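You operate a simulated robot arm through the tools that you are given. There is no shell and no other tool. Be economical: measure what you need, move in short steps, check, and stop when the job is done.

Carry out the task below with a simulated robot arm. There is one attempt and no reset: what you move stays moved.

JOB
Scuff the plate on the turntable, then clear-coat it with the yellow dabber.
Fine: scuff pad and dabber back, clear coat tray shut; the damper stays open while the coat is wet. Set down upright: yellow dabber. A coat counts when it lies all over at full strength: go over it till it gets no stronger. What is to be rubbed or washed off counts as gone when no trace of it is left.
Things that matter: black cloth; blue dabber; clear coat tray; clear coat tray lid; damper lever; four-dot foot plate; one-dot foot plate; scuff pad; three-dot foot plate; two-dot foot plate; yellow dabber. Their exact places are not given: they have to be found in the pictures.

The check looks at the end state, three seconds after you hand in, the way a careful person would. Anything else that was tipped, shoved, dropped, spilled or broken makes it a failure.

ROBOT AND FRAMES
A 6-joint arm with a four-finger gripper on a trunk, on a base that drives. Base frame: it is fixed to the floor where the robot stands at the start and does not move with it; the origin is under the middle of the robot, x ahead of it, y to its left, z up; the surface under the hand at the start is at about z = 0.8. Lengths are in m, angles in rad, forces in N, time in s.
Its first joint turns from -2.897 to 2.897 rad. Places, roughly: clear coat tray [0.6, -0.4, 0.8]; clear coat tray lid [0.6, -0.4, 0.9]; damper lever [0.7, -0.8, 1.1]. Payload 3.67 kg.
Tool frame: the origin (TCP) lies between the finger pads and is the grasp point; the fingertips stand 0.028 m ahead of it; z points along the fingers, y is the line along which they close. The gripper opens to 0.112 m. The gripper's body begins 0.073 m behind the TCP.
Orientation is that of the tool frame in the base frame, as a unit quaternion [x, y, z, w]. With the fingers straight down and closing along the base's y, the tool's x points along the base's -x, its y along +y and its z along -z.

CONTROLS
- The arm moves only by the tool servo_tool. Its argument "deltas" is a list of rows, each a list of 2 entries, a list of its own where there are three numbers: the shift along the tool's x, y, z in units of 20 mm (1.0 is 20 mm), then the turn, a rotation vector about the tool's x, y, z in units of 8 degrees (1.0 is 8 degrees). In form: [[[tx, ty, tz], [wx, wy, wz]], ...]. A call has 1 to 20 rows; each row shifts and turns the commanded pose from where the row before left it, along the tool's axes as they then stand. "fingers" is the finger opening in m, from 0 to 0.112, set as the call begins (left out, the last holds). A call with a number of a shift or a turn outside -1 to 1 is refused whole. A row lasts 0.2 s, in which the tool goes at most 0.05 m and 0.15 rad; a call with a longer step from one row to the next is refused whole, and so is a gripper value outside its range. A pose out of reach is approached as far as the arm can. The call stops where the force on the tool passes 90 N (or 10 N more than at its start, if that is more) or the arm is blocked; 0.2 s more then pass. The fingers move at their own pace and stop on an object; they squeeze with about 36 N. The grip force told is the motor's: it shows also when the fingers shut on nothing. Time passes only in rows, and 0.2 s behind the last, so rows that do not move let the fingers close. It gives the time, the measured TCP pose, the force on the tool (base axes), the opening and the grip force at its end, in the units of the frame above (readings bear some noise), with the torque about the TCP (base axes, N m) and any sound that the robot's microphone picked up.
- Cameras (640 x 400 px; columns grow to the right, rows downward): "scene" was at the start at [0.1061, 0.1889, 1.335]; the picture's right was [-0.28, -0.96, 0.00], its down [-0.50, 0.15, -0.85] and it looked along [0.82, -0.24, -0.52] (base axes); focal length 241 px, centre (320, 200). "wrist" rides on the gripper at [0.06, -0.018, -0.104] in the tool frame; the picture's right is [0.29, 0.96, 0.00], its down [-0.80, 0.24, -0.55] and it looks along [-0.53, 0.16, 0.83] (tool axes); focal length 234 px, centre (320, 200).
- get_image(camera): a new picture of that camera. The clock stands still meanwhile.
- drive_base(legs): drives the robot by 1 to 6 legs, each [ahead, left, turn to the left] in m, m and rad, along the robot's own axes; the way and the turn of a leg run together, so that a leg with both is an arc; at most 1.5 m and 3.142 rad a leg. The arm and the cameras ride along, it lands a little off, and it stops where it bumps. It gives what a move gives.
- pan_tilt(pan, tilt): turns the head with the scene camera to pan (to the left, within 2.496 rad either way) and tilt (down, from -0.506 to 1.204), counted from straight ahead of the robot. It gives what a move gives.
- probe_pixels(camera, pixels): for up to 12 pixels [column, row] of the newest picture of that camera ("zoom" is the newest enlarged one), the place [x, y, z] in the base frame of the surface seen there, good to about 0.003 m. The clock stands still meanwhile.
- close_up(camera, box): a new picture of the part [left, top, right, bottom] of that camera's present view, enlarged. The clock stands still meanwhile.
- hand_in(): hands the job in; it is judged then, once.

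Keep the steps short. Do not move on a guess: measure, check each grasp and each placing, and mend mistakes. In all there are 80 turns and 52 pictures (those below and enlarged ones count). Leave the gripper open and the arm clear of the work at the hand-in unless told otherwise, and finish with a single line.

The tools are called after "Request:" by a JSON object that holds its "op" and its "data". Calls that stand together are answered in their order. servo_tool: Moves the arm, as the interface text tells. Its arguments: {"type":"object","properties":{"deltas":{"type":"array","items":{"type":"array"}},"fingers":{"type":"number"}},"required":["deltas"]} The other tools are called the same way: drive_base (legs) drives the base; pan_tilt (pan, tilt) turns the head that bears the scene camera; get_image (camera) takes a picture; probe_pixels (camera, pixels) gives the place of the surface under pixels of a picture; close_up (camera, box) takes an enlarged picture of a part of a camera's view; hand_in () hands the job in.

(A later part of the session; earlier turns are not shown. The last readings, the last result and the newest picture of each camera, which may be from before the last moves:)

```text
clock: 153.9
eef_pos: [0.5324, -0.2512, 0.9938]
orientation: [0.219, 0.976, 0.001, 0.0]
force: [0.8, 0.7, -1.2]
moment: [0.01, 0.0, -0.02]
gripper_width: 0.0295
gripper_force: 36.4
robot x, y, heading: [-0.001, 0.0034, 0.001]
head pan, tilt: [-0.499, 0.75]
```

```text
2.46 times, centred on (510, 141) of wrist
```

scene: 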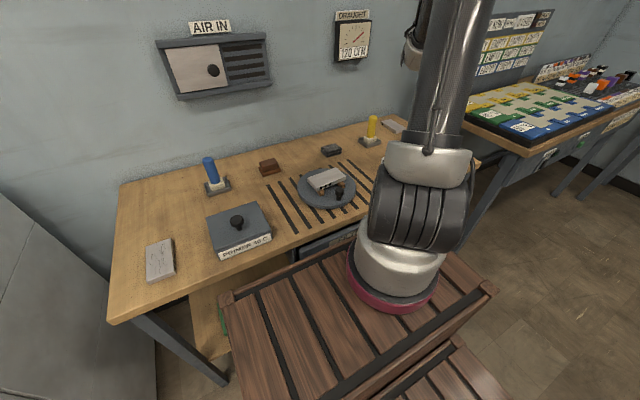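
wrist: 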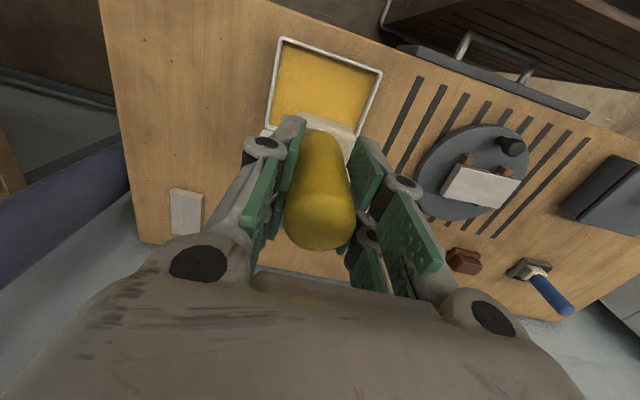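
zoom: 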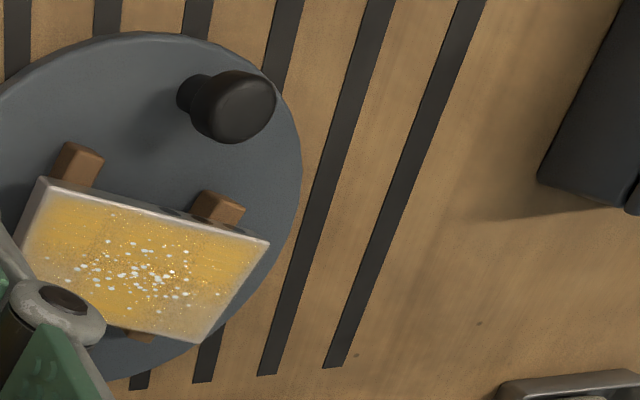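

The coat shows pale specks in the middle. I'll check the draught gauge and lever in case the damper is off.

Request:
{"op": "close_up", "data": {"camera": "scene", "box": [320, 0, 512, 120]}}

```text
3.33 times, centred on (416, 60) of scene
```

zoom: 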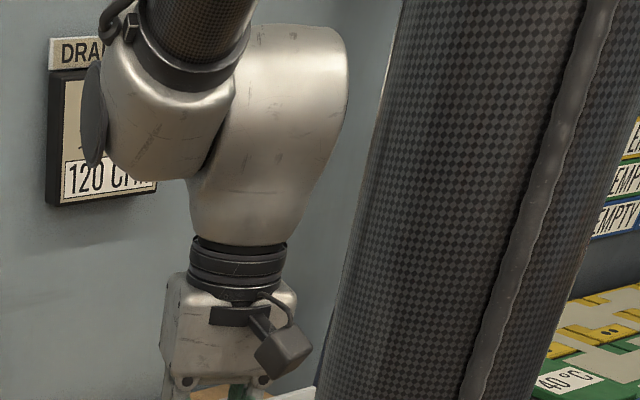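

The gauge still reads 120 CFM, so the draught is open; I take the specks as wet glints. Edges need more, so I'll re-dip.

Request:
{"op": "servo_tool", "data": {"deltas": [[[-0.539, -0.954, 0], [0, 0, 0]], [[-0.539, -0.954, 0], [0, 0, 0]], [[-0.539, -0.954, 0], [0, 0, 0]], [[-0.539, -0.954, 0], [0, 0, 0]], [[-0.539, -0.954, 0], [0, 0, 0]], [[-0.539, -0.954, 0], [0, 0, 0]], [[-0.539, -0.954, 0], [0, 0, 0]], [[-0.539, -0.954, 0], [0, 0, 0]], [[0, 0, 1], [0, 0, 0]], [[0, 0, 1], [0, 0, 0]], [[0, 0, 1], [0, 0, 0]], [[0, 0, 1], [0, 0, 0]], [[0, 0, 0.55], [0, 0, 0]], [[0, 0, 0], [0, 0, 0]]]}}

Request:
{"op": "servo_tool", "data": {"deltas": [[[0, 0, 0.08], [0, 0, 0]], [[0, 0, 0], [0, 0, 0]]]}}

Request:
{"op": "servo_tool", "data": {"deltas": [[[0, 0, 0.06], [0, 0, 0]], [[0, 0, 0], [0, 0, 0]], [[0, 0, 0], [0, 0, 0]]]}}

```text
clock: 156.9
eef_pos: [0.5464, -0.4246, 0.9018]
orientation: [0.218, 0.976, 0.001, 0.0]
force: [-0.4, 0.1, -1.0]
moment: [0.03, 0.0, 0.02]
gripper_width: 0.0293
gripper_force: 35.5
robot x, y, heading: [-0.0027, -0.0028, -0.005]
head pan, tilt: [-0.499, 0.75]
```

```text
clock: 157.5
eef_pos: [0.5464, -0.4249, 0.9021]
orientation: [0.219, 0.976, 0.0, 0.0]
force: [-5.3, 2.5, 21.4]
moment: [0.15, 0.08, 0.0]
gripper_width: 0.0293
gripper_force: 35.7
robot x, y, heading: [-0.0017, 0.0019, -0.0]
head pan, tilt: [-0.499, 0.75]
```

```text
clock: 158.3
eef_pos: [0.5471, -0.4253, 0.9001]
orientation: [0.218, 0.976, 0.0, 0.001]
force: [-2.5, -1.7, 27.2]
moment: [-0.15, -0.2, -0.01]
gripper_width: 0.0293
gripper_force: 36.4
robot x, y, heading: [0.0052, 0.0013, -0.006]
head pan, tilt: [-0.499, 0.75]
```

Well dipped. Back to the plate, now starting further out at the far-left corner (u 48 mm, v 22 mm from centre).

Request:
{"op": "servo_tool", "data": {"deltas": [[[0, 0, -0.75], [0, 0, 0]], [[0, 0, -1], [0, 0, 0]], [[0, 0, -1], [0, 0, 0]], [[0, 0, -1], [0, 0, 0]], [[0, 0, -1], [0, 0, 0]], [[0.428, 0.904, 0], [0, 0, 0]], [[0.428, 0.904, 0], [0, 0, 0]], [[0.428, 0.904, 0], [0, 0, 0]], [[0.428, 0.904, 0], [0, 0, 0]], [[0.428, 0.904, 0], [0, 0, 0]], [[0.428, 0.904, 0], [0, 0, 0]]]}}

Request:
{"op": "servo_tool", "data": {"deltas": [[[-0.01, 0.967, 0], [0, 0, 0]], [[-0.01, 0.967, 0], [0, 0, 0]], [[-0.01, 0.967, 0], [0, 0, 0]], [[-0.01, 0.967, 0], [0, 0, 0]], [[-0.01, 0.967, 0], [0, 0, 0]], [[-0.01, 0.967, 0], [0, 0, 0]], [[-0.01, 0.967, 0], [0, 0, 0]], [[-0.01, 0.967, 0], [0, 0, 0]], [[-0.01, 0.967, 0], [0, 0, 0]], [[-0.01, 0.967, 0], [0, 0, 0]], [[-0.01, 0.967, 0], [0, 0, 0]], [[-0.01, 0.967, 0], [0, 0, 0]], [[0, 0, 1], [0, 0, 0]], [[0, 0, 1], [0, 0, 0]], [[0, 0, 0.9], [0, 0, 0]], [[0, 0, 0], [0, 0, 0]]]}}

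Request:
{"op": "servo_tool", "data": {"deltas": [[[0, 0, 0.1], [0, 0, 0]], [[0, 0, 0], [0, 0, 0]]]}}

Request:
{"op": "servo_tool", "data": {"deltas": [[[0, 0, 0.05], [0, 0, 0]], [[0, 0, 0], [0, 0, 0]]]}}

```text
clock: 160.7
eef_pos: [0.5453, -0.3055, 0.994]
orientation: [0.219, 0.976, 0.001, -0.001]
force: [0.8, 0.3, -1.0]
moment: [0.0, -0.01, -0.03]
gripper_width: 0.0294
gripper_force: 36.0
robot x, y, heading: [-0.0011, 0.001, 0.002]
head pan, tilt: [-0.499, 0.75]
```

```text
clock: 164.1
eef_pos: [0.646, -0.0961, 0.9375]
orientation: [0.219, 0.976, 0.002, -0.001]
force: [-0.4, -1.0, -0.3]
moment: [0.01, 0.04, 0.04]
gripper_width: 0.0291
gripper_force: 35.8
robot x, y, heading: [0.0018, -0.0014, 0.001]
head pan, tilt: [-0.499, 0.75]
```

```text
clock: 164.7
eef_pos: [0.6477, -0.0958, 0.9347]
orientation: [0.219, 0.976, 0.002, 0.0]
force: [-0.2, 0.6, -1.3]
moment: [-0.01, 0.0, 0.02]
gripper_width: 0.0296
gripper_force: 36.2
robot x, y, heading: [-0.0004, -0.002, -0.002]
head pan, tilt: [-0.499, 0.75]
```

```text
clock: 165.3
eef_pos: [0.647, -0.0958, 0.9336]
orientation: [0.219, 0.976, 0.0, 0.0]
force: [0.0, 0.7, -1.1]
moment: [-0.01, -0.01, 0.01]
gripper_width: 0.0291
gripper_force: 35.9
robot x, y, heading: [0.001, 0.0039, -0.001]
head pan, tilt: [-0.499, 0.75]
```

Request:
{"op": "servo_tool", "data": {"deltas": [[[0, 0, 0.06], [0, 0, 0]], [[0, 0, 0], [0, 0, 0]]]}}

Request:
{"op": "servo_tool", "data": {"deltas": [[[0, 0, 0.04], [0, 0, 0]], [[0, 0, 0], [0, 0, 0]]]}}

```text
clock: 165.9
eef_pos: [0.6466, -0.0958, 0.932]
orientation: [0.219, 0.976, 0.0, 0.0]
force: [-0.8, 0.1, -0.9]
moment: [-0.01, 0.04, -0.02]
gripper_width: 0.029
gripper_force: 36.0
robot x, y, heading: [-0.0014, -0.0011, -0.001]
head pan, tilt: [-0.499, 0.75]
```

```text
clock: 166.5
eef_pos: [0.6465, -0.0966, 0.9319]
orientation: [0.219, 0.976, 0.0, -0.001]
force: [0.5, 0.4, -0.2]
moment: [0.03, -0.01, 0.02]
gripper_width: 0.0289
gripper_force: 36.6
robot x, y, heading: [-0.0045, 0.0001, 0.0]
head pan, tilt: [-0.499, 0.75]
```

Request:
{"op": "servo_tool", "data": {"deltas": [[[0, 0, 0.04], [0, 0, 0]], [[0, 0, 0], [0, 0, 0]]]}}

Request:
{"op": "servo_tool", "data": {"deltas": [[[0, 0, 0.04], [0, 0, 0]], [[0, 0, 0], [0, 0, 0]]]}}

```text
clock: 167.1
eef_pos: [0.6468, -0.0955, 0.931]
orientation: [0.219, 0.976, 0.001, 0.0]
force: [-2.6, -3.1, 16.6]
moment: [-0.29, 0.22, 0.03]
gripper_width: 0.0291
gripper_force: 35.5
robot x, y, heading: [0.0012, 0.0004, 0.003]
head pan, tilt: [-0.499, 0.75]
```

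```text
clock: 167.7
eef_pos: [0.649, -0.0944, 0.9313]
orientation: [0.219, 0.976, 0.001, 0.001]
force: [0.4, -0.3, 30.3]
moment: [-0.02, 0.01, -0.01]
gripper_width: 0.0294
gripper_force: 36.0
robot x, y, heading: [-0.0025, -0.0011, -0.006]
head pan, tilt: [-0.499, 0.75]
```

Contact at 30 N. I'll dab four dense rows, seven spots each.

Request:
{"op": "servo_tool", "data": {"deltas": [[[0, -0.8, -0.25], [0, 0, 0]], [[0, 0, 0.25], [0, 0, 0]], [[0, 0, 0], [0, 0, 0]], [[0, -0.8, -0.25], [0, 0, 0]], [[0, 0, 0.255], [0, 0, 0]], [[0, 0, 0], [0, 0, 0]], [[0, -0.8, -0.25], [0, 0, 0]], [[0, 0, 0.255], [0, 0, 0]], [[0, 0, 0], [0, 0, 0]], [[0, -0.8, -0.25], [0, 0, 0]], [[0, 0, 0.255], [0, 0, 0]], [[0, 0, 0], [0, 0, 0]], [[0, -0.8, -0.25], [0, 0, 0]], [[0, 0, 0.255], [0, 0, 0]], [[0, 0, 0], [0, 0, 0]], [[0, -0.8, -0.25], [0, 0, 0]], [[0, 0, 0.255], [0, 0, 0]], [[0, 0, 0], [0, 0, 0]]]}}

Request:
{"op": "servo_tool", "data": {"deltas": [[[0.73, 0, -0.25], [0, 0, 0]], [[0, 0, 0.255], [0, 0, 0]], [[0, 0.8, -0.25], [0, 0, 0]], [[0, 0, 0.25], [0, 0, 0]], [[0, 0, 0], [0, 0, 0]], [[0, 0.8, -0.25], [0, 0, 0]], [[0, 0, 0.255], [0, 0, 0]], [[0, 0, 0], [0, 0, 0]], [[0, 0.8, -0.25], [0, 0, 0]], [[0, 0, 0.25], [0, 0, 0]], [[0, 0, 0], [0, 0, 0]], [[0, 0.8, -0.25], [0, 0, 0]], [[0, 0, 0.255], [0, 0, 0]], [[0, 0, 0], [0, 0, 0]], [[0, 0.8, -0.25], [0, 0, 0]], [[0, 0, 0.25], [0, 0, 0]], [[0, 0, 0], [0, 0, 0]], [[0, 0.8, -0.25], [0, 0, 0]], [[0, 0, 0.255], [0, 0, 0]], [[0, 0, 0], [0, 0, 0]]]}}

Request:
{"op": "servo_tool", "data": {"deltas": [[[0.73, 0, -0.25], [0, 0, 0]], [[0, 0, 0.255], [0, 0, 0]], [[0, -0.8, -0.25], [0, 0, 0]], [[0, 0, 0.25], [0, 0, 0]], [[0, 0, 0], [0, 0, 0]], [[0, -0.8, -0.25], [0, 0, 0]], [[0, 0, 0.255], [0, 0, 0]], [[0, 0, 0], [0, 0, 0]], [[0, -0.8, -0.25], [0, 0, 0]], [[0, 0, 0.25], [0, 0, 0]], [[0, 0, 0], [0, 0, 0]], [[0, -0.8, -0.25], [0, 0, 0]], [[0, 0, 0.255], [0, 0, 0]], [[0, 0, 0], [0, 0, 0]], [[0, -0.8, -0.25], [0, 0, 0]], [[0, 0, 0.25], [0, 0, 0]], [[0, 0, 0], [0, 0, 0]], [[0, -0.8, -0.25], [0, 0, 0]], [[0, 0, 0.255], [0, 0, 0]], [[0, 0, 0], [0, 0, 0]]]}}

Request:
{"op": "servo_tool", "data": {"deltas": [[[0.73, 0, -0.25], [0, 0, 0]], [[0, 0, 0.255], [0, 0, 0]], [[0, 0.8, -0.25], [0, 0, 0]], [[0, 0, 0.25], [0, 0, 0]], [[0, 0, 0], [0, 0, 0]], [[0, 0.8, -0.25], [0, 0, 0]], [[0, 0, 0.255], [0, 0, 0]], [[0, 0, 0], [0, 0, 0]], [[0, 0.8, -0.25], [0, 0, 0]], [[0, 0, 0.25], [0, 0, 0]], [[0, 0, 0], [0, 0, 0]], [[0, 0.8, -0.25], [0, 0, 0]], [[0, 0, 0.255], [0, 0, 0]], [[0, 0, 0], [0, 0, 0]], [[0, 0.8, -0.25], [0, 0, 0]], [[0, 0, 0.25], [0, 0, 0]], [[0, 0, 0], [0, 0, 0]], [[0, 0.8, -0.25], [0, 0, 0]], [[0, 0, 0.255], [0, 0, 0]], [[0, 0, 0], [0, 0, 0]]]}}

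Request:
{"op": "servo_tool", "data": {"deltas": [[[0, 0, -1], [0, 0, 0]], [[0, 0, -1], [0, 0, 0]], [[0, 0, -1], [0, 0, 0]], [[0, 1, 0], [0, 0, 0]], [[0, 1, 0], [0, 0, 0]], [[0, 1, 0], [0, 0, 0]], [[0, 1, 0], [0, 0, 0]]]}}

Request:
{"op": "close_up", "data": {"camera": "scene", "box": [298, 160, 362, 200]}}

```text
clock: 171.5
eef_pos: [0.6064, -0.1835, 0.9303]
orientation: [0.219, 0.976, 0.0, 0.002]
force: [-0.8, -1.0, 25.1]
moment: [0.12, 0.08, 0.09]
gripper_width: 0.0291
gripper_force: 36.3
robot x, y, heading: [-0.0035, 0.0015, -0.005]
head pan, tilt: [-0.499, 0.75]
```

```text
clock: 175.7
eef_pos: [0.6352, -0.0895, 0.9288]
orientation: [0.219, 0.976, 0.001, 0.001]
force: [-1.5, -0.9, 19.3]
moment: [-0.14, 0.03, -0.03]
gripper_width: 0.0294
gripper_force: 36.4
robot x, y, heading: [-0.0032, 0.0005, 0.0]
head pan, tilt: [-0.499, 0.75]
```

```text
clock: 179.9
eef_pos: [0.5783, -0.1703, 0.9297]
orientation: [0.22, 0.976, 0.001, 0.001]
force: [-0.8, -0.3, 13.7]
moment: [0.08, -0.1, 0.0]
gripper_width: 0.0288
gripper_force: 35.8
robot x, y, heading: [-0.0008, 0.0009, -0.002]
head pan, tilt: [-0.499, 0.75]
```

```text
clock: 184.1
eef_pos: [0.6089, -0.0778, 0.9287]
orientation: [0.219, 0.976, 0.0, 0.0]
force: [-0.9, -1.2, 14.8]
moment: [-0.18, -0.08, 0.01]
gripper_width: 0.0289
gripper_force: 36.5
robot x, y, heading: [-0.0009, 0.0, 0.002]
head pan, tilt: [-0.499, 0.75]
```

```text
clock: 185.7
eef_pos: [0.6415, -0.0031, 0.9882]
orientation: [0.219, 0.976, 0.001, 0.0]
force: [0.3, -0.5, -0.2]
moment: [-0.01, -0.01, -0.01]
gripper_width: 0.0289
gripper_force: 36.4
robot x, y, heading: [0.0002, 0.0023, -0.001]
head pan, tilt: [-0.499, 0.75]
```

```text
10.00 times, centred on (330, 180) of scene
```

zoom: 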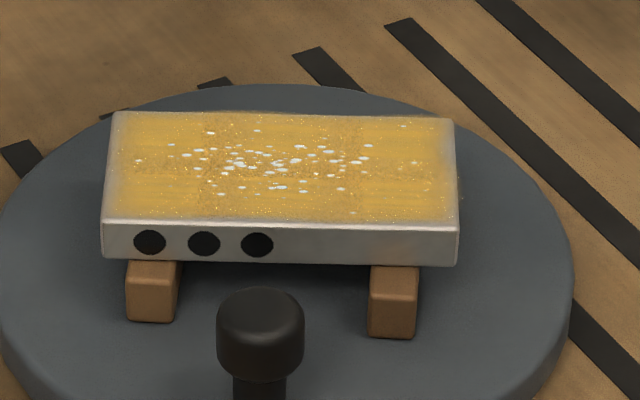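

Almost even; the ends and a middle band are still a bit thinner. One more round: probe the plate's pose, and re-dip.

Request:
{"op": "probe_pixels", "data": {"camera": "zoom", "pixels": [[120, 116], [448, 122], [452, 217], [109, 214], [280, 165]]}}

Request:
{"op": "servo_tool", "data": {"deltas": [[[0.872, -0.413, 0], [0, 0, 0]], [[0.872, -0.413, 0], [0, 0, 0]], [[0.872, -0.413, 0], [0, 0, 0]], [[0.872, -0.413, 0], [0, 0, 0]], [[0.872, -0.413, 0], [0, 0, 0]]]}}

Request:
{"op": "servo_tool", "data": {"deltas": [[[-0.4525, -0.956, 0], [0, 0, 0]], [[-0.4525, -0.956, 0], [0, 0, 0]], [[-0.4525, -0.956, 0], [0, 0, 0]], [[-0.4525, -0.956, 0], [0, 0, 0]], [[-0.4525, -0.956, 0], [0, 0, 0]], [[-0.4525, -0.956, 0], [0, 0, 0]], [[-0.4525, -0.956, 0], [0, 0, 0]], [[-0.4525, -0.956, 0], [0, 0, 0]], [[-0.4525, -0.956, 0], [0, 0, 0]], [[-0.4525, -0.956, 0], [0, 0, 0]], [[-0.4525, -0.956, 0], [0, 0, 0]], [[-0.4525, -0.956, 0], [0, 0, 0]], [[-0.4525, -0.956, 0], [0, 0, 0]], [[-0.4525, -0.956, 0], [0, 0, 0]], [[-0.4525, -0.956, 0], [0, 0, 0]], [[-0.4525, -0.956, 0], [0, 0, 0]], [[-0.4525, -0.956, 0], [0, 0, 0]], [[-0.4525, -0.956, 0], [0, 0, 0]], [[-0.4525, -0.956, 0], [0, 0, 0]], [[-0.4525, -0.956, 0], [0, 0, 0]]]}}

Request:
{"op": "servo_tool", "data": {"deltas": [[[0, 0, 1], [0, 0, 0]], [[0, 0, 1], [0, 0, 0]], [[0, 0, 1], [0, 0, 0]], [[0, 0, 1], [0, 0, 0]], [[0, 0, 0.4], [0, 0, 0]], [[0, 0, 0], [0, 0, 0]]]}}

Request:
{"op": "servo_tool", "data": {"deltas": [[[0, 0, 0.1], [0, 0, 0]], [[0, 0, 0], [0, 0, 0]]]}}

Request:
{"op": "servo_tool", "data": {"deltas": [[[0, 0, 0.05], [0, 0, 0]], [[0, 0, 0], [0, 0, 0]]]}}

```text
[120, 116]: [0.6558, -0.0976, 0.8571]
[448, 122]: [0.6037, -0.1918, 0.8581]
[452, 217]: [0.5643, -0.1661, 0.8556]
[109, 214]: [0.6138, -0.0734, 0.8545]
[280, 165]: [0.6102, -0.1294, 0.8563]
```

```text
clock: 186.9
eef_pos: [0.5456, -0.0037, 0.9863]
orientation: [0.219, 0.976, 0.001, 0.0]
force: [-0.1, 1.3, -1.2]
moment: [-0.02, 0.07, 0.0]
gripper_width: 0.0288
gripper_force: 36.2
robot x, y, heading: [-0.0041, 0.0024, -0.002]
head pan, tilt: [-0.499, 0.75]
```

```text
clock: 191.1
eef_pos: [0.5455, -0.4274, 0.9871]
orientation: [0.218, 0.976, 0.002, -0.001]
force: [-0.4, -0.6, -0.8]
moment: [0.0, -0.03, 0.0]
gripper_width: 0.0289
gripper_force: 36.0
robot x, y, heading: [0.0015, -0.0004, -0.004]
head pan, tilt: [-0.499, 0.75]
```

```text
clock: 192.5
eef_pos: [0.546, -0.4284, 0.8999]
orientation: [0.218, 0.976, 0.001, -0.001]
force: [-0.4, -0.9, -0.2]
moment: [-0.01, 0.0, 0.0]
gripper_width: 0.0289
gripper_force: 35.6
robot x, y, heading: [-0.0015, 0.0004, -0.004]
head pan, tilt: [-0.499, 0.75]
```

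```text
clock: 193.1
eef_pos: [0.5458, -0.4287, 0.8967]
orientation: [0.219, 0.976, 0.001, -0.001]
force: [-0.2, 0.1, -0.1]
moment: [0.03, 0.01, 0.03]
gripper_width: 0.0287
gripper_force: 35.9
robot x, y, heading: [-0.001, -0.0025, -0.004]
head pan, tilt: [-0.499, 0.75]
```

```text
clock: 193.7
eef_pos: [0.5459, -0.4286, 0.8968]
orientation: [0.219, 0.976, 0.001, 0.0]
force: [0.3, 1.9, 7.9]
moment: [0.2, -0.15, 0.02]
gripper_width: 0.0289
gripper_force: 35.9
robot x, y, heading: [-0.0002, -0.0013, -0.005]
head pan, tilt: [-0.499, 0.75]
```

Dipped (8 N). The plate is now at 28.5°. I'll carry over, turn 3° more to match, and lower at the far-left corner.

Request:
{"op": "servo_tool", "data": {"deltas": [[[0, 0, -0.75], [0, 0, 0]], [[0, 0, -1], [0, 0, 0]], [[0, 0, -1], [0, 0, 0]], [[0, 0, -1], [0, 0, 0]], [[0, 0, -1], [0, 0, 0]], [[0.428, 0.904, 0], [0, 0, 0]], [[0.428, 0.904, 0], [0, 0, 0]], [[0.428, 0.904, 0], [0, 0, 0]], [[0.428, 0.904, 0], [0, 0, 0]], [[0.428, 0.904, 0], [0, 0, 0]], [[0.428, 0.904, 0], [0, 0, 0]], [[0, 0, 0], [0, 0, 0.4]]]}}

Request:
{"op": "servo_tool", "data": {"deltas": [[[0.03, 0.962, 0], [0, 0, 0]], [[0.03, 0.962, 0], [0, 0, 0]], [[0.03, 0.962, 0], [0, 0, 0]], [[0.03, 0.962, 0], [0, 0, 0]], [[0.03, 0.962, 0], [0, 0, 0]], [[0.03, 0.962, 0], [0, 0, 0]], [[0.03, 0.962, 0], [0, 0, 0]], [[0.03, 0.962, 0], [0, 0, 0]], [[0.03, 0.962, 0], [0, 0, 0]], [[0.03, 0.962, 0], [0, 0, 0]], [[0.03, 0.962, 0], [0, 0, 0]], [[0.03, 0.962, 0], [0, 0, 0]], [[0, 0, 1], [0, 0, 0]], [[0, 0, 1], [0, 0, 0]], [[0, 0, 0.95], [0, 0, 0]], [[0, 0, 0], [0, 0, 0]]]}}

Request:
{"op": "servo_tool", "data": {"deltas": [[[0, 0, 0.08], [0, 0, 0]], [[0, 0, 0], [0, 0, 0]]]}}

Request:
{"op": "servo_tool", "data": {"deltas": [[[0, 0, 0.04], [0, 0, 0]], [[0, 0, 0], [0, 0, 0]]]}}

Request:
{"op": "servo_tool", "data": {"deltas": [[[0, 0, 0.03], [0, 0, 0]], [[0, 0, 0], [0, 0, 0]]]}}

```text
clock: 196.3
eef_pos: [0.5463, -0.3074, 0.9921]
orientation: [0.247, 0.969, 0.001, -0.001]
force: [-0.4, -1.4, 0.2]
moment: [-0.01, 0.0, -0.01]
gripper_width: 0.0289
gripper_force: 35.8
robot x, y, heading: [-0.0001, -0.0032, -0.003]
head pan, tilt: [-0.499, 0.75]
```

```text
clock: 199.7
eef_pos: [0.6493, -0.1022, 0.935]
orientation: [0.246, 0.969, 0.001, 0.0]
force: [-0.1, 0.1, -0.6]
moment: [-0.01, 0.05, -0.03]
gripper_width: 0.0287
gripper_force: 36.2
robot x, y, heading: [-0.0013, 0.0009, -0.004]
head pan, tilt: [-0.499, 0.75]
```

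```text
clock: 200.3
eef_pos: [0.6505, -0.102, 0.9325]
orientation: [0.246, 0.969, 0.001, 0.0]
force: [0.1, -0.6, -1.4]
moment: [-0.02, -0.01, -0.01]
gripper_width: 0.0289
gripper_force: 36.1
robot x, y, heading: [-0.005, 0.0014, -0.0]
head pan, tilt: [-0.499, 0.75]
```

```text
clock: 200.9
eef_pos: [0.6497, -0.102, 0.932]
orientation: [0.247, 0.969, 0.0, 0.0]
force: [0.4, -0.2, -0.1]
moment: [0.02, 0.01, -0.01]
gripper_width: 0.0289
gripper_force: 36.3
robot x, y, heading: [-0.0016, 0.0034, -0.006]
head pan, tilt: [-0.499, 0.75]
```

```text
clock: 201.5
eef_pos: [0.6486, -0.103, 0.9304]
orientation: [0.246, 0.969, 0.001, 0.0]
force: [0.7, -0.9, -0.7]
moment: [-0.02, 0.01, 0.04]
gripper_width: 0.0289
gripper_force: 36.2
robot x, y, heading: [-0.0012, 0.0019, -0.002]
head pan, tilt: [-0.499, 0.75]
```

Request:
{"op": "servo_tool", "data": {"deltas": [[[0, 0, 0.04], [0, 0, 0]], [[0, 0, 0], [0, 0, 0]]]}}

Request:
{"op": "servo_tool", "data": {"deltas": [[[0, 0, 0.03], [0, 0, 0]], [[0, 0, 0], [0, 0, 0]]]}}

Request:
{"op": "servo_tool", "data": {"deltas": [[[0, 0, 0.03], [0, 0, 0]], [[0, 0, 0], [0, 0, 0]]]}}

```text
clock: 202.1
eef_pos: [0.6497, -0.1029, 0.9319]
orientation: [0.246, 0.969, 0.001, 0.0]
force: [-0.5, 0.0, 0.2]
moment: [-0.02, 0.03, -0.01]
gripper_width: 0.0289
gripper_force: 36.1
robot x, y, heading: [-0.0016, -0.0002, 0.001]
head pan, tilt: [-0.499, 0.75]
```

```text
clock: 202.7
eef_pos: [0.6501, -0.1031, 0.929]
orientation: [0.246, 0.969, 0.001, 0.0]
force: [-0.4, 0.1, -0.8]
moment: [-0.04, -0.02, -0.05]
gripper_width: 0.0289
gripper_force: 36.1
robot x, y, heading: [0.0003, -0.0029, -0.003]
head pan, tilt: [-0.499, 0.75]
```

```text
clock: 203.3
eef_pos: [0.6513, -0.1029, 0.9305]
orientation: [0.246, 0.969, 0.0, 0.001]
force: [-0.6, -0.9, 16.6]
moment: [-0.14, 0.06, 0.01]
gripper_width: 0.0286
gripper_force: 35.2
robot x, y, heading: [-0.0005, -0.0012, 0.002]
head pan, tilt: [-0.499, 0.75]
```

Contact at 17 N. Same four-row dab grid again.

Request:
{"op": "servo_tool", "data": {"deltas": [[[0, -0.77, -0.25], [0, 0, 0]], [[0, 0, 0.265], [0, 0, 0]], [[0, 0, 0], [0, 0, 0]], [[0, -0.77, -0.25], [0, 0, 0]], [[0, 0, 0.255], [0, 0, 0]], [[0, 0, 0], [0, 0, 0]], [[0, -0.77, -0.25], [0, 0, 0]], [[0, 0, 0.255], [0, 0, 0]], [[0, 0, 0], [0, 0, 0]], [[0, -0.77, -0.25], [0, 0, 0]], [[0, 0, 0.255], [0, 0, 0]], [[0, 0, 0], [0, 0, 0]], [[0, -0.77, -0.25], [0, 0, 0]], [[0, 0, 0.255], [0, 0, 0]], [[0, 0, 0], [0, 0, 0]], [[0, -0.77, -0.25], [0, 0, 0]], [[0, 0, 0.255], [0, 0, 0]], [[0, 0, 0], [0, 0, 0]]]}}

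Request:
{"op": "servo_tool", "data": {"deltas": [[[0.7, 0, -0.25], [0, 0, 0]], [[0, 0, 0.255], [0, 0, 0]], [[0, 0.77, -0.25], [0, 0, 0]], [[0, 0, 0.25], [0, 0, 0]], [[0, 0, 0], [0, 0, 0]], [[0, 0.77, -0.25], [0, 0, 0]], [[0, 0, 0.255], [0, 0, 0]], [[0, 0, 0], [0, 0, 0]], [[0, 0.77, -0.25], [0, 0, 0]], [[0, 0, 0.25], [0, 0, 0]], [[0, 0, 0], [0, 0, 0]], [[0, 0.77, -0.25], [0, 0, 0]], [[0, 0, 0.255], [0, 0, 0]], [[0, 0, 0], [0, 0, 0]], [[0, 0.77, -0.25], [0, 0, 0]], [[0, 0, 0.25], [0, 0, 0]], [[0, 0, 0], [0, 0, 0]], [[0, 0.77, -0.25], [0, 0, 0]], [[0, 0, 0.255], [0, 0, 0]], [[0, 0, 0], [0, 0, 0]]]}}

Request:
{"op": "servo_tool", "data": {"deltas": [[[0.7, 0, -0.25], [0, 0, 0]], [[0, 0, 0.255], [0, 0, 0]], [[0, -0.77, -0.25], [0, 0, 0]], [[0, 0, 0.25], [0, 0, 0]], [[0, 0, 0], [0, 0, 0]], [[0, -0.77, -0.25], [0, 0, 0]], [[0, 0, 0.255], [0, 0, 0]], [[0, 0, 0], [0, 0, 0]], [[0, -0.77, -0.25], [0, 0, 0]], [[0, 0, 0.25], [0, 0, 0]], [[0, 0, 0], [0, 0, 0]], [[0, -0.77, -0.25], [0, 0, 0]], [[0, 0, 0.255], [0, 0, 0]], [[0, 0, 0], [0, 0, 0]], [[0, -0.77, -0.25], [0, 0, 0]], [[0, 0, 0.25], [0, 0, 0]], [[0, 0, 0], [0, 0, 0]], [[0, -0.77, -0.25], [0, 0, 0]], [[0, 0, 0.255], [0, 0, 0]], [[0, 0, 0], [0, 0, 0]]]}}

Request:
{"op": "servo_tool", "data": {"deltas": [[[0.7, 0, -0.25], [0, 0, 0]], [[0, 0, 0.255], [0, 0, 0]], [[0, 0.77, -0.25], [0, 0, 0]], [[0, 0, 0.25], [0, 0, 0]], [[0, 0, 0], [0, 0, 0]], [[0, 0.77, -0.25], [0, 0, 0]], [[0, 0, 0.255], [0, 0, 0]], [[0, 0, 0], [0, 0, 0]], [[0, 0.77, -0.25], [0, 0, 0]], [[0, 0, 0.25], [0, 0, 0]], [[0, 0, 0], [0, 0, 0]], [[0, 0.77, -0.25], [0, 0, 0]], [[0, 0, 0.255], [0, 0, 0]], [[0, 0, 0], [0, 0, 0]], [[0, 0.77, -0.25], [0, 0, 0]], [[0, 0, 0.25], [0, 0, 0]], [[0, 0, 0], [0, 0, 0]], [[0, 0.77, -0.25], [0, 0, 0]], [[0, 0, 0.255], [0, 0, 0]], [[0, 0, 0], [0, 0, 0]]]}}

Request:
{"op": "servo_tool", "data": {"deltas": [[[0, 0, -1], [0, 0, 0]], [[0, 0, -1], [0, 0, 0]], [[0, 0, -1], [0, 0, 0]], [[0, 0, -1], [0, 0, 0]], [[0, 0, -1], [0, 0, 0]], [[0, 0, -1], [0, 0, 0]], [[0, 0, -1], [0, 0, 0]], [[-1, 0, 0], [0, 0, 0]], [[-1, 0, 0], [0, 0, 0]], [[-1, 0, 0], [0, 0, 0]], [[-1, 0, 0], [0, 0, 0]], [[-1, 0, 0], [0, 0, 0]], [[-1, 0, 0], [0, 0, 0]]]}}

Request:
{"op": "close_up", "data": {"camera": "scene", "box": [298, 160, 362, 200]}}

```text
clock: 207.1
eef_pos: [0.607, -0.1838, 0.9279]
orientation: [0.246, 0.969, 0.001, 0.002]
force: [-0.5, -1.0, 28.8]
moment: [0.05, 0.13, 0.07]
gripper_width: 0.0289
gripper_force: 35.9
robot x, y, heading: [0.0022, -0.0, 0.004]
head pan, tilt: [-0.499, 0.75]
```

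```text
clock: 211.3
eef_pos: [0.6373, -0.0954, 0.9281]
orientation: [0.246, 0.969, 0.001, 0.001]
force: [-2.0, -1.0, 21.6]
moment: [-0.32, -0.12, -0.02]
gripper_width: 0.0287
gripper_force: 35.8
robot x, y, heading: [-0.0037, -0.0002, -0.005]
head pan, tilt: [-0.499, 0.75]
```

```text
clock: 215.5
eef_pos: [0.5816, -0.1714, 0.9265]
orientation: [0.247, 0.969, 0.0, 0.0]
force: [-1.1, -0.2, 16.2]
moment: [-0.12, -0.23, -0.01]
gripper_width: 0.029
gripper_force: 36.1
robot x, y, heading: [-0.0016, 0.0054, -0.001]
head pan, tilt: [-0.499, 0.75]
```

```text
clock: 219.7
eef_pos: [0.6132, -0.0819, 0.9261]
orientation: [0.247, 0.969, 0.001, 0.0]
force: [-0.4, -1.5, 7.9]
moment: [-0.04, -0.06, -0.01]
gripper_width: 0.0288
gripper_force: 36.1
robot x, y, heading: [-0.0011, -0.0023, 0.001]
head pan, tilt: [-0.499, 0.75]
```

```text
clock: 222.5
eef_pos: [0.7183, -0.1403, 1.0654]
orientation: [0.246, 0.969, 0.001, 0.0]
force: [0.7, -0.6, -1.1]
moment: [-0.01, -0.01, -0.04]
gripper_width: 0.0288
gripper_force: 36.5
robot x, y, heading: [0.0016, 0.0024, -0.008]
head pan, tilt: [-0.499, 0.75]
```

```text
10.00 times, centred on (330, 180) of scene
```

zoom: 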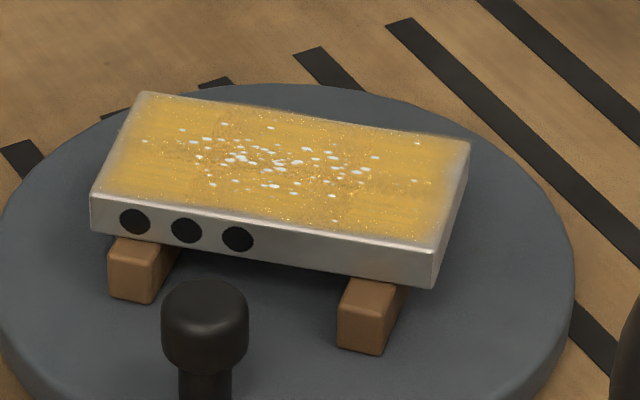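

The coat now looks even except perhaps a faint rim. I'll measure the plate's pose for one more pass round the edge.

Request:
{"op": "probe_pixels", "data": {"camera": "zoom", "pixels": [[147, 97], [464, 144], [432, 242], [98, 195], [280, 165]]}}

```text
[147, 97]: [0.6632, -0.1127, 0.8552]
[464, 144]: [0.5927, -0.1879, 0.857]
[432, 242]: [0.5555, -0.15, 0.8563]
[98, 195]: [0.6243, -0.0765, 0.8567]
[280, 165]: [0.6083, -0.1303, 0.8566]
```

The plate is now at 43°. I'll align, go to the far-left corner and lower to contact.

Request:
{"op": "servo_tool", "data": {"deltas": [[[0, 0, 0], [0, 0, 0.92]], [[0, 0, 0], [0, 0, 0.91]], [[0.81, -0.281, 0], [0, 0, 0]], [[0.81, -0.281, 0], [0, 0, 0]], [[0.81, -0.281, 0], [0, 0, 0]], [[0.81, -0.281, 0], [0, 0, 0]], [[0, 0, 0.97], [0, 0, 0]], [[0, 0, 0.97], [0, 0, 0]], [[0, 0, 0.97], [0, 0, 0]], [[0, 0, 0.97], [0, 0, 0]], [[0, 0, 0.97], [0, 0, 0]], [[0, 0, 0.97], [0, 0, 0]], [[0, 0, 0.97], [0, 0, 0]], [[0, 0, 0], [0, 0, 0]]]}}

Request:
{"op": "servo_tool", "data": {"deltas": [[[0, 0, 0.08], [0, 0, 0]], [[0, 0, 0], [0, 0, 0]]]}}

Request:
{"op": "servo_tool", "data": {"deltas": [[[0, 0, 0.05], [0, 0, 0]], [[0, 0, 0], [0, 0, 0]]]}}

Request:
{"op": "servo_tool", "data": {"deltas": [[[0, 0, 0.03], [0, 0, 0]], [[0, 0, 0], [0, 0, 0]]]}}

Request:
{"op": "servo_tool", "data": {"deltas": [[[0, 0, 0.02], [0, 0, 0]], [[0, 0, 0], [0, 0, 0]]]}}

```text
clock: 225.5
eef_pos: [0.6564, -0.111, 0.9301]
orientation: [0.367, 0.93, 0.001, -0.001]
force: [0.1, -0.6, -0.6]
moment: [0.01, -0.02, 0.04]
gripper_width: 0.0287
gripper_force: 36.0
robot x, y, heading: [-0.0036, -0.0019, -0.003]
head pan, tilt: [-0.499, 0.75]
```

```text
clock: 226.1
eef_pos: [0.6552, -0.1128, 0.9286]
orientation: [0.367, 0.93, 0.0, -0.001]
force: [-0.5, 0.3, -0.3]
moment: [0.01, 0.01, -0.02]
gripper_width: 0.029
gripper_force: 35.9
robot x, y, heading: [-0.0012, 0.0012, -0.001]
head pan, tilt: [-0.499, 0.75]
```

```text
clock: 226.7
eef_pos: [0.6547, -0.1113, 0.9264]
orientation: [0.368, 0.93, 0.0, -0.001]
force: [0.0, 0.3, 0.5]
moment: [0.03, -0.02, -0.02]
gripper_width: 0.0289
gripper_force: 35.9
robot x, y, heading: [-0.0029, 0.0015, -0.006]
head pan, tilt: [-0.499, 0.75]
```

```text
clock: 227.3
eef_pos: [0.6554, -0.1106, 0.9274]
orientation: [0.368, 0.93, 0.0, -0.001]
force: [0.4, 0.3, -0.6]
moment: [0.0, -0.02, -0.01]
gripper_width: 0.0288
gripper_force: 35.9
robot x, y, heading: [-0.0003, 0.0002, 0.002]
head pan, tilt: [-0.499, 0.75]
```

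```text
clock: 227.9
eef_pos: [0.6571, -0.1114, 0.9269]
orientation: [0.368, 0.93, 0.001, -0.001]
force: [-0.5, -1.2, 1.3]
moment: [0.02, 0.02, 0.0]
gripper_width: 0.0292
gripper_force: 36.0
robot x, y, heading: [-0.0023, -0.0038, 0.001]
head pan, tilt: [-0.499, 0.75]
```

Touching. I'll press 1.4 mm and dab three rows of six, lifting fully before each shift so the table doesn't turn.

Request:
{"op": "servo_tool", "data": {"deltas": [[[0, 0, 0.06], [0, 0, 0]], [[0, 0, 0], [0, 0, 0]]]}}

Request:
{"op": "servo_tool", "data": {"deltas": [[[0, 0, -0.25], [0, 0, 0]], [[0, -0.92, 0], [0, 0, 0]], [[0, 0, 0.255], [0, 0, 0]], [[0, 0, 0], [0, 0, 0]], [[0, 0, -0.25], [0, 0, 0]], [[0, -0.92, 0], [0, 0, 0]], [[0, 0, 0.255], [0, 0, 0]], [[0, 0, 0], [0, 0, 0]], [[0, 0, -0.25], [0, 0, 0]], [[0, -0.92, 0], [0, 0, 0]], [[0, 0, 0.255], [0, 0, 0]], [[0, 0, 0], [0, 0, 0]], [[0, 0, -0.25], [0, 0, 0]], [[0, -0.92, 0], [0, 0, 0]], [[0, 0, 0.255], [0, 0, 0]], [[0, 0, 0], [0, 0, 0]], [[0, 0, -0.25], [0, 0, 0]], [[0, -0.92, 0], [0, 0, 0]], [[0, 0, 0.255], [0, 0, 0]], [[0, 0, 0], [0, 0, 0]]]}}

Request:
{"op": "servo_tool", "data": {"deltas": [[[0, 0, -0.25], [0, 0, 0]], [[1, 0, 0], [0, 0, 0]], [[0, 0, 0.255], [0, 0, 0]], [[0, 0, 0], [0, 0, 0]]]}}

Request:
{"op": "servo_tool", "data": {"deltas": [[[0, 0, -0.25], [0, 0, 0]], [[0, 0.92, 0], [0, 0, 0]], [[0, 0, 0.255], [0, 0, 0]], [[0, 0, 0], [0, 0, 0]], [[0, 0, -0.25], [0, 0, 0]], [[0, 0.92, 0], [0, 0, 0]], [[0, 0, 0.255], [0, 0, 0]], [[0, 0, 0], [0, 0, 0]], [[0, 0, -0.25], [0, 0, 0]], [[0, 0.92, 0], [0, 0, 0]], [[0, 0, 0.255], [0, 0, 0]], [[0, 0, 0], [0, 0, 0]], [[0, 0, -0.25], [0, 0, 0]], [[0, 0.92, 0], [0, 0, 0]], [[0, 0, 0.255], [0, 0, 0]], [[0, 0, 0], [0, 0, 0]], [[0, 0, -0.25], [0, 0, 0]], [[0, 0.92, 0], [0, 0, 0]], [[0, 0, 0.255], [0, 0, 0]], [[0, 0, 0], [0, 0, 0]]]}}

Request:
{"op": "servo_tool", "data": {"deltas": [[[0, 0, -0.25], [0, 0, 0]], [[1, 0, 0], [0, 0, 0]], [[0, 0, 0.255], [0, 0, 0]], [[0, 0, 0], [0, 0, 0]]]}}

Request:
{"op": "servo_tool", "data": {"deltas": [[[0, 0, -0.25], [0, 0, 0]], [[0, -0.92, 0], [0, 0, 0]], [[0, 0, 0.255], [0, 0, 0]], [[0, 0, 0], [0, 0, 0]], [[0, 0, -0.25], [0, 0, 0]], [[0, -0.92, 0], [0, 0, 0]], [[0, 0, 0.255], [0, 0, 0]], [[0, 0, 0], [0, 0, 0]], [[0, 0, -0.25], [0, 0, 0]], [[0, -0.92, 0], [0, 0, 0]], [[0, 0, 0.255], [0, 0, 0]], [[0, 0, 0], [0, 0, 0]], [[0, 0, -0.25], [0, 0, 0]], [[0, -0.92, 0], [0, 0, 0]], [[0, 0, 0.255], [0, 0, 0]], [[0, 0, 0], [0, 0, 0]], [[0, 0, -0.25], [0, 0, 0]], [[0, -0.92, 0], [0, 0, 0]], [[0, 0, 0.255], [0, 0, 0]], [[0, 0, 0], [0, 0, 0]]]}}

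Request:
{"op": "servo_tool", "data": {"deltas": [[[0, 0, -1], [0, 0, 0]], [[0, 0, -1], [0, 0, 0]], [[0, 0, -1], [0, 0, 0]], [[0, 0, -1], [0, 0, 0]], [[0, 0, -1], [0, 0, 0]], [[0, 0, -1], [0, 0, -1]], [[0, 0, -1], [0, 0, -1]], [[0, 0, -1], [0, 0, -1]], [[0, 0, 0], [0, 0, -1]], [[0, 0, 0], [0, 0, -1]], [[0, 0, 0], [0, 0, -0.39]]]}}

```text
clock: 228.5
eef_pos: [0.6563, -0.1118, 0.9266]
orientation: [0.367, 0.93, 0.001, 0.0]
force: [-0.8, -0.7, 24.2]
moment: [-0.11, 0.17, 0.03]
gripper_width: 0.029
gripper_force: 35.7
robot x, y, heading: [-0.0003, 0.0007, -0.0]
head pan, tilt: [-0.499, 0.75]
```

```text
clock: 232.7
eef_pos: [0.5916, -0.1794, 0.9263]
orientation: [0.367, 0.93, -0.001, 0.0]
force: [0.2, -3.1, 28.1]
moment: [-0.13, -0.07, -0.02]
gripper_width: 0.029
gripper_force: 36.1
robot x, y, heading: [-0.0001, -0.002, 0.0]
head pan, tilt: [-0.499, 0.75]
```

```text
clock: 233.7
eef_pos: [0.578, -0.1644, 0.9257]
orientation: [0.368, 0.93, 0.001, 0.0]
force: [-1.9, -3.1, 22.7]
moment: [-0.28, -0.07, 0.02]
gripper_width: 0.0287
gripper_force: 36.0
robot x, y, heading: [-0.001, 0.0013, -0.003]
head pan, tilt: [-0.499, 0.75]
```

```text
clock: 237.9
eef_pos: [0.641, -0.0986, 0.9244]
orientation: [0.367, 0.93, 0.002, 0.001]
force: [-2.4, 0.4, 20.1]
moment: [-0.16, 0.13, -0.05]
gripper_width: 0.029
gripper_force: 36.1
robot x, y, heading: [0.001, -0.0025, -0.002]
head pan, tilt: [-0.499, 0.75]
```

```text
clock: 238.9
eef_pos: [0.6267, -0.0842, 0.9246]
orientation: [0.368, 0.93, 0.0, 0.0]
force: [-0.1, -0.4, -0.7]
moment: [0.0, 0.01, -0.02]
gripper_width: 0.0289
gripper_force: 35.7
robot x, y, heading: [-0.0004, -0.001, 0.002]
head pan, tilt: [-0.499, 0.75]
```

```text
clock: 243.1
eef_pos: [0.5647, -0.1515, 0.9256]
orientation: [0.367, 0.93, 0.001, 0.001]
force: [-1.1, -1.8, 23.8]
moment: [-0.12, -0.2, -0.01]
gripper_width: 0.0291
gripper_force: 36.7
robot x, y, heading: [0.0014, -0.0005, -0.002]
head pan, tilt: [-0.499, 0.75]
```

```text
clock: 245.5
eef_pos: [0.563, -0.1516, 1.0838]
orientation: [-0.001, 1.0, 0.001, -0.001]
force: [0.3, 0.7, -1.5]
moment: [0.0, 0.01, 0.02]
gripper_width: 0.0288
gripper_force: 36.5
robot x, y, heading: [0.0004, 0.0003, 0.003]
head pan, tilt: [-0.499, 0.75]
```

Now towards the dabber's holder, with a look at the plate as the arm clears it.

Request:
{"op": "servo_tool", "data": {"deltas": [[[-0.749, -0.957, 0], [0, 0, 0]], [[-0.749, -0.957, 0], [0, 0, 0]], [[-0.749, -0.957, 0], [0, 0, 0]], [[-0.749, -0.957, 0], [0, 0, 0]], [[-0.749, -0.957, 0], [0, 0, 0]], [[-0.749, -0.957, 0], [0, 0, 0]], [[-0.749, -0.957, 0], [0, 0, 0]], [[-0.749, -0.957, 0], [0, 0, 0]], [[-0.749, -0.957, 0], [0, 0, 0]], [[-0.749, -0.957, 0], [0, 0, 0]], [[-0.749, -0.957, 0], [0, 0, 0]], [[-0.749, -0.957, 0], [0, 0, 0]], [[-0.749, -0.957, 0], [0, 0, 0]], [[-0.749, -0.957, 0], [0, 0, 0]], [[-0.749, -0.957, 0], [0, 0, 0]]]}}

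Request:
{"op": "close_up", "data": {"camera": "scene", "box": [298, 160, 362, 200]}}

```text
clock: 248.7
eef_pos: [0.7885, -0.439, 1.0828]
orientation: [0.0, 1.0, 0.001, 0.0]
force: [-0.4, 0.5, 0.3]
moment: [-0.02, -0.04, -0.02]
gripper_width: 0.0288
gripper_force: 36.3
robot x, y, heading: [0.0031, 0.0004, -0.003]
head pan, tilt: [-0.499, 0.75]
```

```text
10.00 times, centred on (330, 180) of scene
```

zoom: 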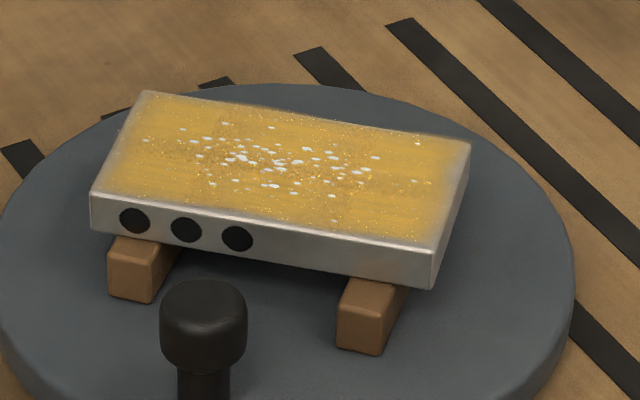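

No change from the last pass, so the coat is at full strength. Now I'll lower the dabber into its holder.

Request:
{"op": "servo_tool", "data": {"deltas": [[[0, 0, 1], [0, 0, 0]], [[0, 0, 1], [0, 0, 0]], [[0, 0, 1], [0, 0, 0]], [[0, 0, 1], [0, 0, 0]], [[0, 0, 1], [0, 0, 0]], [[0, 0, 1], [0, 0, 0]], [[0, 0, 1], [0, 0, 0]], [[0, 0, 1], [0, 0, 0]], [[0, 0, 1], [0, 0, 0]], [[0, 0, 0.8], [0, 0, 0]], [[0, 0, 0.3], [0, 0, 0]], [[0, 0, 0.2], [0, 0, 0]], [[0, 0, 0], [0, 0, 0]]]}}

Request:
{"op": "servo_tool", "data": {"deltas": [[[0, 0, 0.1], [0, 0, 0]], [[0, 0, 0], [0, 0, 0]]]}}

Request:
{"op": "servo_tool", "data": {"deltas": [[[0, 0, 0.05], [0, 0, 0]], [[0, 0, 0], [0, 0, 0]]]}}

```text
clock: 251.5
eef_pos: [0.7878, -0.4378, 0.8777]
orientation: [-0.001, 1.0, 0.001, 0.0]
force: [0.5, 0.3, -0.2]
moment: [-0.02, 0.0, -0.03]
gripper_width: 0.0288
gripper_force: 35.8
robot x, y, heading: [-0.0008, -0.0015, 0.0]
head pan, tilt: [-0.499, 0.75]
```

```text
clock: 252.1
eef_pos: [0.7889, -0.4374, 0.8743]
orientation: [0.0, 1.0, 0.0, 0.0]
force: [-0.7, 0.6, -0.7]
moment: [0.01, 0.01, -0.02]
gripper_width: 0.0289
gripper_force: 35.6
robot x, y, heading: [-0.0019, 0.0006, 0.002]
head pan, tilt: [-0.499, 0.75]
```

```text
clock: 252.7
eef_pos: [0.7884, -0.4382, 0.8734]
orientation: [0.0, 1.0, 0.001, 0.0]
force: [1.0, 0.1, -0.6]
moment: [0.0, -0.01, -0.02]
gripper_width: 0.029
gripper_force: 36.0
robot x, y, heading: [-0.0026, -0.0001, -0.0]
head pan, tilt: [-0.499, 0.75]
```

Request:
{"op": "servo_tool", "data": {"deltas": [[[0, 0, 0.08], [0, 0, 0]], [[0, 0, 0], [0, 0, 0]]]}}

Request:
{"op": "servo_tool", "data": {"deltas": [[[0, 0, 0.05], [0, 0, 0]], [[0, 0, 0], [0, 0, 0]]]}}

Request:
{"op": "servo_tool", "data": {"deltas": [[[0, 0, 0.05], [0, 0, 0]], [[0, 0, 0], [0, 0, 0]]]}}

```text
clock: 253.3
eef_pos: [0.7887, -0.4388, 0.873]
orientation: [0.0, 1.0, 0.0, 0.0]
force: [-4.9, 0.0, 13.8]
moment: [0.11, 0.14, 0.01]
gripper_width: 0.0289
gripper_force: 35.9
robot x, y, heading: [-0.0018, 0.0003, -0.002]
head pan, tilt: [-0.499, 0.75]
```

```text
clock: 253.9
eef_pos: [0.7888, -0.4387, 0.8718]
orientation: [0.0, 1.0, -0.001, 0.0]
force: [-5.1, 1.1, 27.7]
moment: [0.06, 0.29, -0.01]
gripper_width: 0.029
gripper_force: 36.3
robot x, y, heading: [0.0011, 0.0007, -0.003]
head pan, tilt: [-0.499, 0.75]
```

```text
clock: 254.5
eef_pos: [0.7883, -0.4387, 0.8708]
orientation: [0.0, 1.0, -0.001, 0.002]
force: [-1.3, -0.3, 27.8]
moment: [-0.06, -0.09, 0.0]
gripper_width: 0.0288
gripper_force: 35.7
robot x, y, heading: [-0.0031, -0.0006, -0.002]
head pan, tilt: [-0.499, 0.75]
```

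It's seated. I'll release, rise, take one wrist check, and go behind the open lid with the fingers 60 mm open to straddle its knob.

Request:
{"op": "servo_tool", "data": {"deltas": [[[0, 0, -0.06], [0, 0, 0]], [[0, 0, 0], [0, 0, 0]]]}}

Request:
{"op": "servo_tool", "data": {"deltas": [[[0, 0, 0], [0, 0, 0]], [[0, 0, 0], [0, 0, 0]], [[0, 0, -1], [0, 0, 0]], [[0, 0, -1], [0, 0, 0]], [[0, 0, -1], [0, 0, 0]], [[0, 0, -1], [0, 0, 0]], [[0, 0, -1], [0, 0, 0]], [[0, 0, -1], [0, 0, 0]], [[0, 0, -1], [0, 0, 0]], [[0, 0, -1], [0, 0, 0]]], "fingers": 0.06}}

Request:
{"op": "get_image", "data": {"camera": "wrist"}}

```text
clock: 255.1
eef_pos: [0.7875, -0.4392, 0.8711]
orientation: [0.0, 1.0, 0.001, 0.001]
force: [3.4, -2.8, 12.9]
moment: [-0.26, -0.49, -0.06]
gripper_width: 0.0288
gripper_force: 36.0
robot x, y, heading: [0.0026, -0.0015, -0.002]
head pan, tilt: [-0.499, 0.75]
```

```text
clock: 257.3
eef_pos: [0.7875, -0.4381, 1.0328]
orientation: [0.0, 1.0, 0.001, -0.001]
force: [-0.3, -0.9, -0.9]
moment: [0.04, -0.02, -0.02]
gripper_width: 0.0602
gripper_force: 0.0
robot x, y, heading: [-0.0005, -0.0042, -0.002]
head pan, tilt: [-0.499, 0.75]
```

```text
3 pictures are left
```

wrist: 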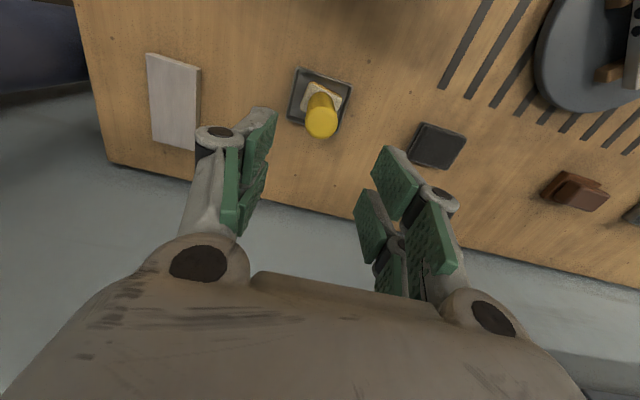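

The dabber stands upright in its holder. Now behind the lid, then push it down along its arc.

Request:
{"op": "servo_tool", "data": {"deltas": [[[0.876, 0.13, 0], [0, 0, 0]], [[0.876, 0.13, 0], [0, 0, 0]], [[0.876, 0.13, 0], [0, 0, 0]], [[0.876, 0.13, 0], [0, 0, 0]], [[0.876, 0.13, 0], [0, 0, 0]], [[0, 0, 0.9], [0, 0, 0]], [[0, 0, 0.9], [0, 0, 0]], [[0, 0, 0.9], [0, 0, 0]], [[0, 0, 0.85], [0, 0, 0]]]}}

Request:
{"op": "servo_tool", "data": {"deltas": [[[0.78, 0, 0], [0, 0, 0]], [[0.78, 0, 0], [0, 0, 0]], [[0.78, 0, 0], [0, 0, 0]], [[0.78, 0, 0], [0, 0, 0]], [[0.78, 0, 0], [0, 0, 0]], [[0.78, 0, 0], [0, 0, 0]], [[0.757, 0, 0.175], [0, 0, 0]], [[0.757, 0, 0.175], [0, 0, 0]], [[0.505, 0, 0.3], [0, 0, 0]], [[0.505, 0, 0.3], [0, 0, 0]]]}}

Request:
{"op": "servo_tool", "data": {"deltas": [[[0.41, 0, 0.425], [0, 0, 0]], [[0.41, 0, 0.425], [0, 0, 0]], [[0.28, 0, 0.525], [0, 0, 0]], [[0.28, 0, 0.525], [0, 0, 0]], [[0.14, 0, 0.6], [0, 0, 0]], [[0.14, 0, 0.5], [0, 0, 0]], [[0, 0, 0.2], [0, 0, 0]]]}}

Request:
{"op": "get_image", "data": {"camera": "wrist"}}

```text
clock: 259.3
eef_pos: [0.7014, -0.4254, 0.9612]
orientation: [0.0, 1.0, 0.001, -0.001]
force: [-0.1, -0.3, 0.4]
moment: [-0.04, 0.03, -0.01]
gripper_width: 0.06
gripper_force: 0.1
robot x, y, heading: [-0.0019, -0.0035, -0.0]
head pan, tilt: [-0.499, 0.75]
```

```text
clock: 261.5
eef_pos: [0.5565, -0.4255, 0.9419]
orientation: [0.001, 1.0, 0.001, 0.0]
force: [-0.8, -0.1, -0.5]
moment: [0.03, 0.02, 0.01]
gripper_width: 0.0599
gripper_force: 0.1
robot x, y, heading: [-0.0035, -0.0012, -0.003]
head pan, tilt: [-0.499, 0.75]
```

```text
clock: 263.1
eef_pos: [0.5229, -0.426, 0.8773]
orientation: [0.0, 1.0, 0.001, 0.0]
force: [0.2, 0.0, 0.2]
moment: [0.01, -0.01, 0.04]
gripper_width: 0.0599
gripper_force: 0.1
robot x, y, heading: [0.0022, 0.002, 0.003]
head pan, tilt: [-0.499, 0.75]
```

```text
2 pictures are left
```

wrist: 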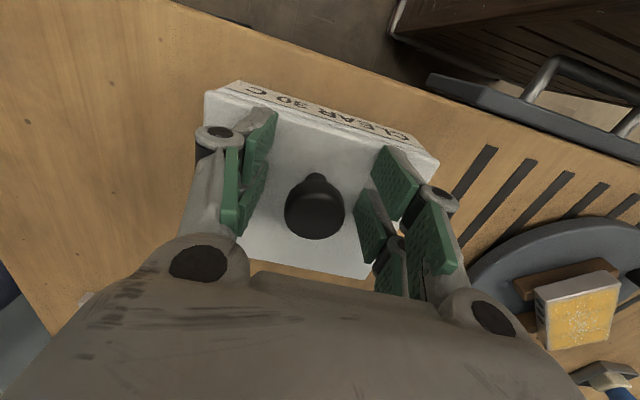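

The lid is down. I'll check its height by probing, and press lightly.

Request:
{"op": "probe_pixels", "data": {"camera": "wrist", "pixels": [[215, 100], [420, 168], [320, 140], [300, 240], [360, 260]]}}

Request:
{"op": "servo_tool", "data": {"deltas": [[[0, 0, 0.06], [0, 0, 0]], [[0, 0, 0], [0, 0, 0]]]}}

```text
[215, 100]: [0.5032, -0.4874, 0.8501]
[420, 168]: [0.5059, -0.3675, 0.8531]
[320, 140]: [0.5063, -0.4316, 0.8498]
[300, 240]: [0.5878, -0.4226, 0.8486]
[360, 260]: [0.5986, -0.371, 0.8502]
```

```text
clock: 263.7
eef_pos: [0.5246, -0.4256, 0.8758]
orientation: [0.0, 1.0, 0.0, 0.0]
force: [-0.5, -0.5, -0.5]
moment: [-0.02, 0.0, 0.01]
gripper_width: 0.06
gripper_force: 0.0
robot x, y, heading: [-0.0004, 0.0004, -0.002]
head pan, tilt: [-0.499, 0.75]
```

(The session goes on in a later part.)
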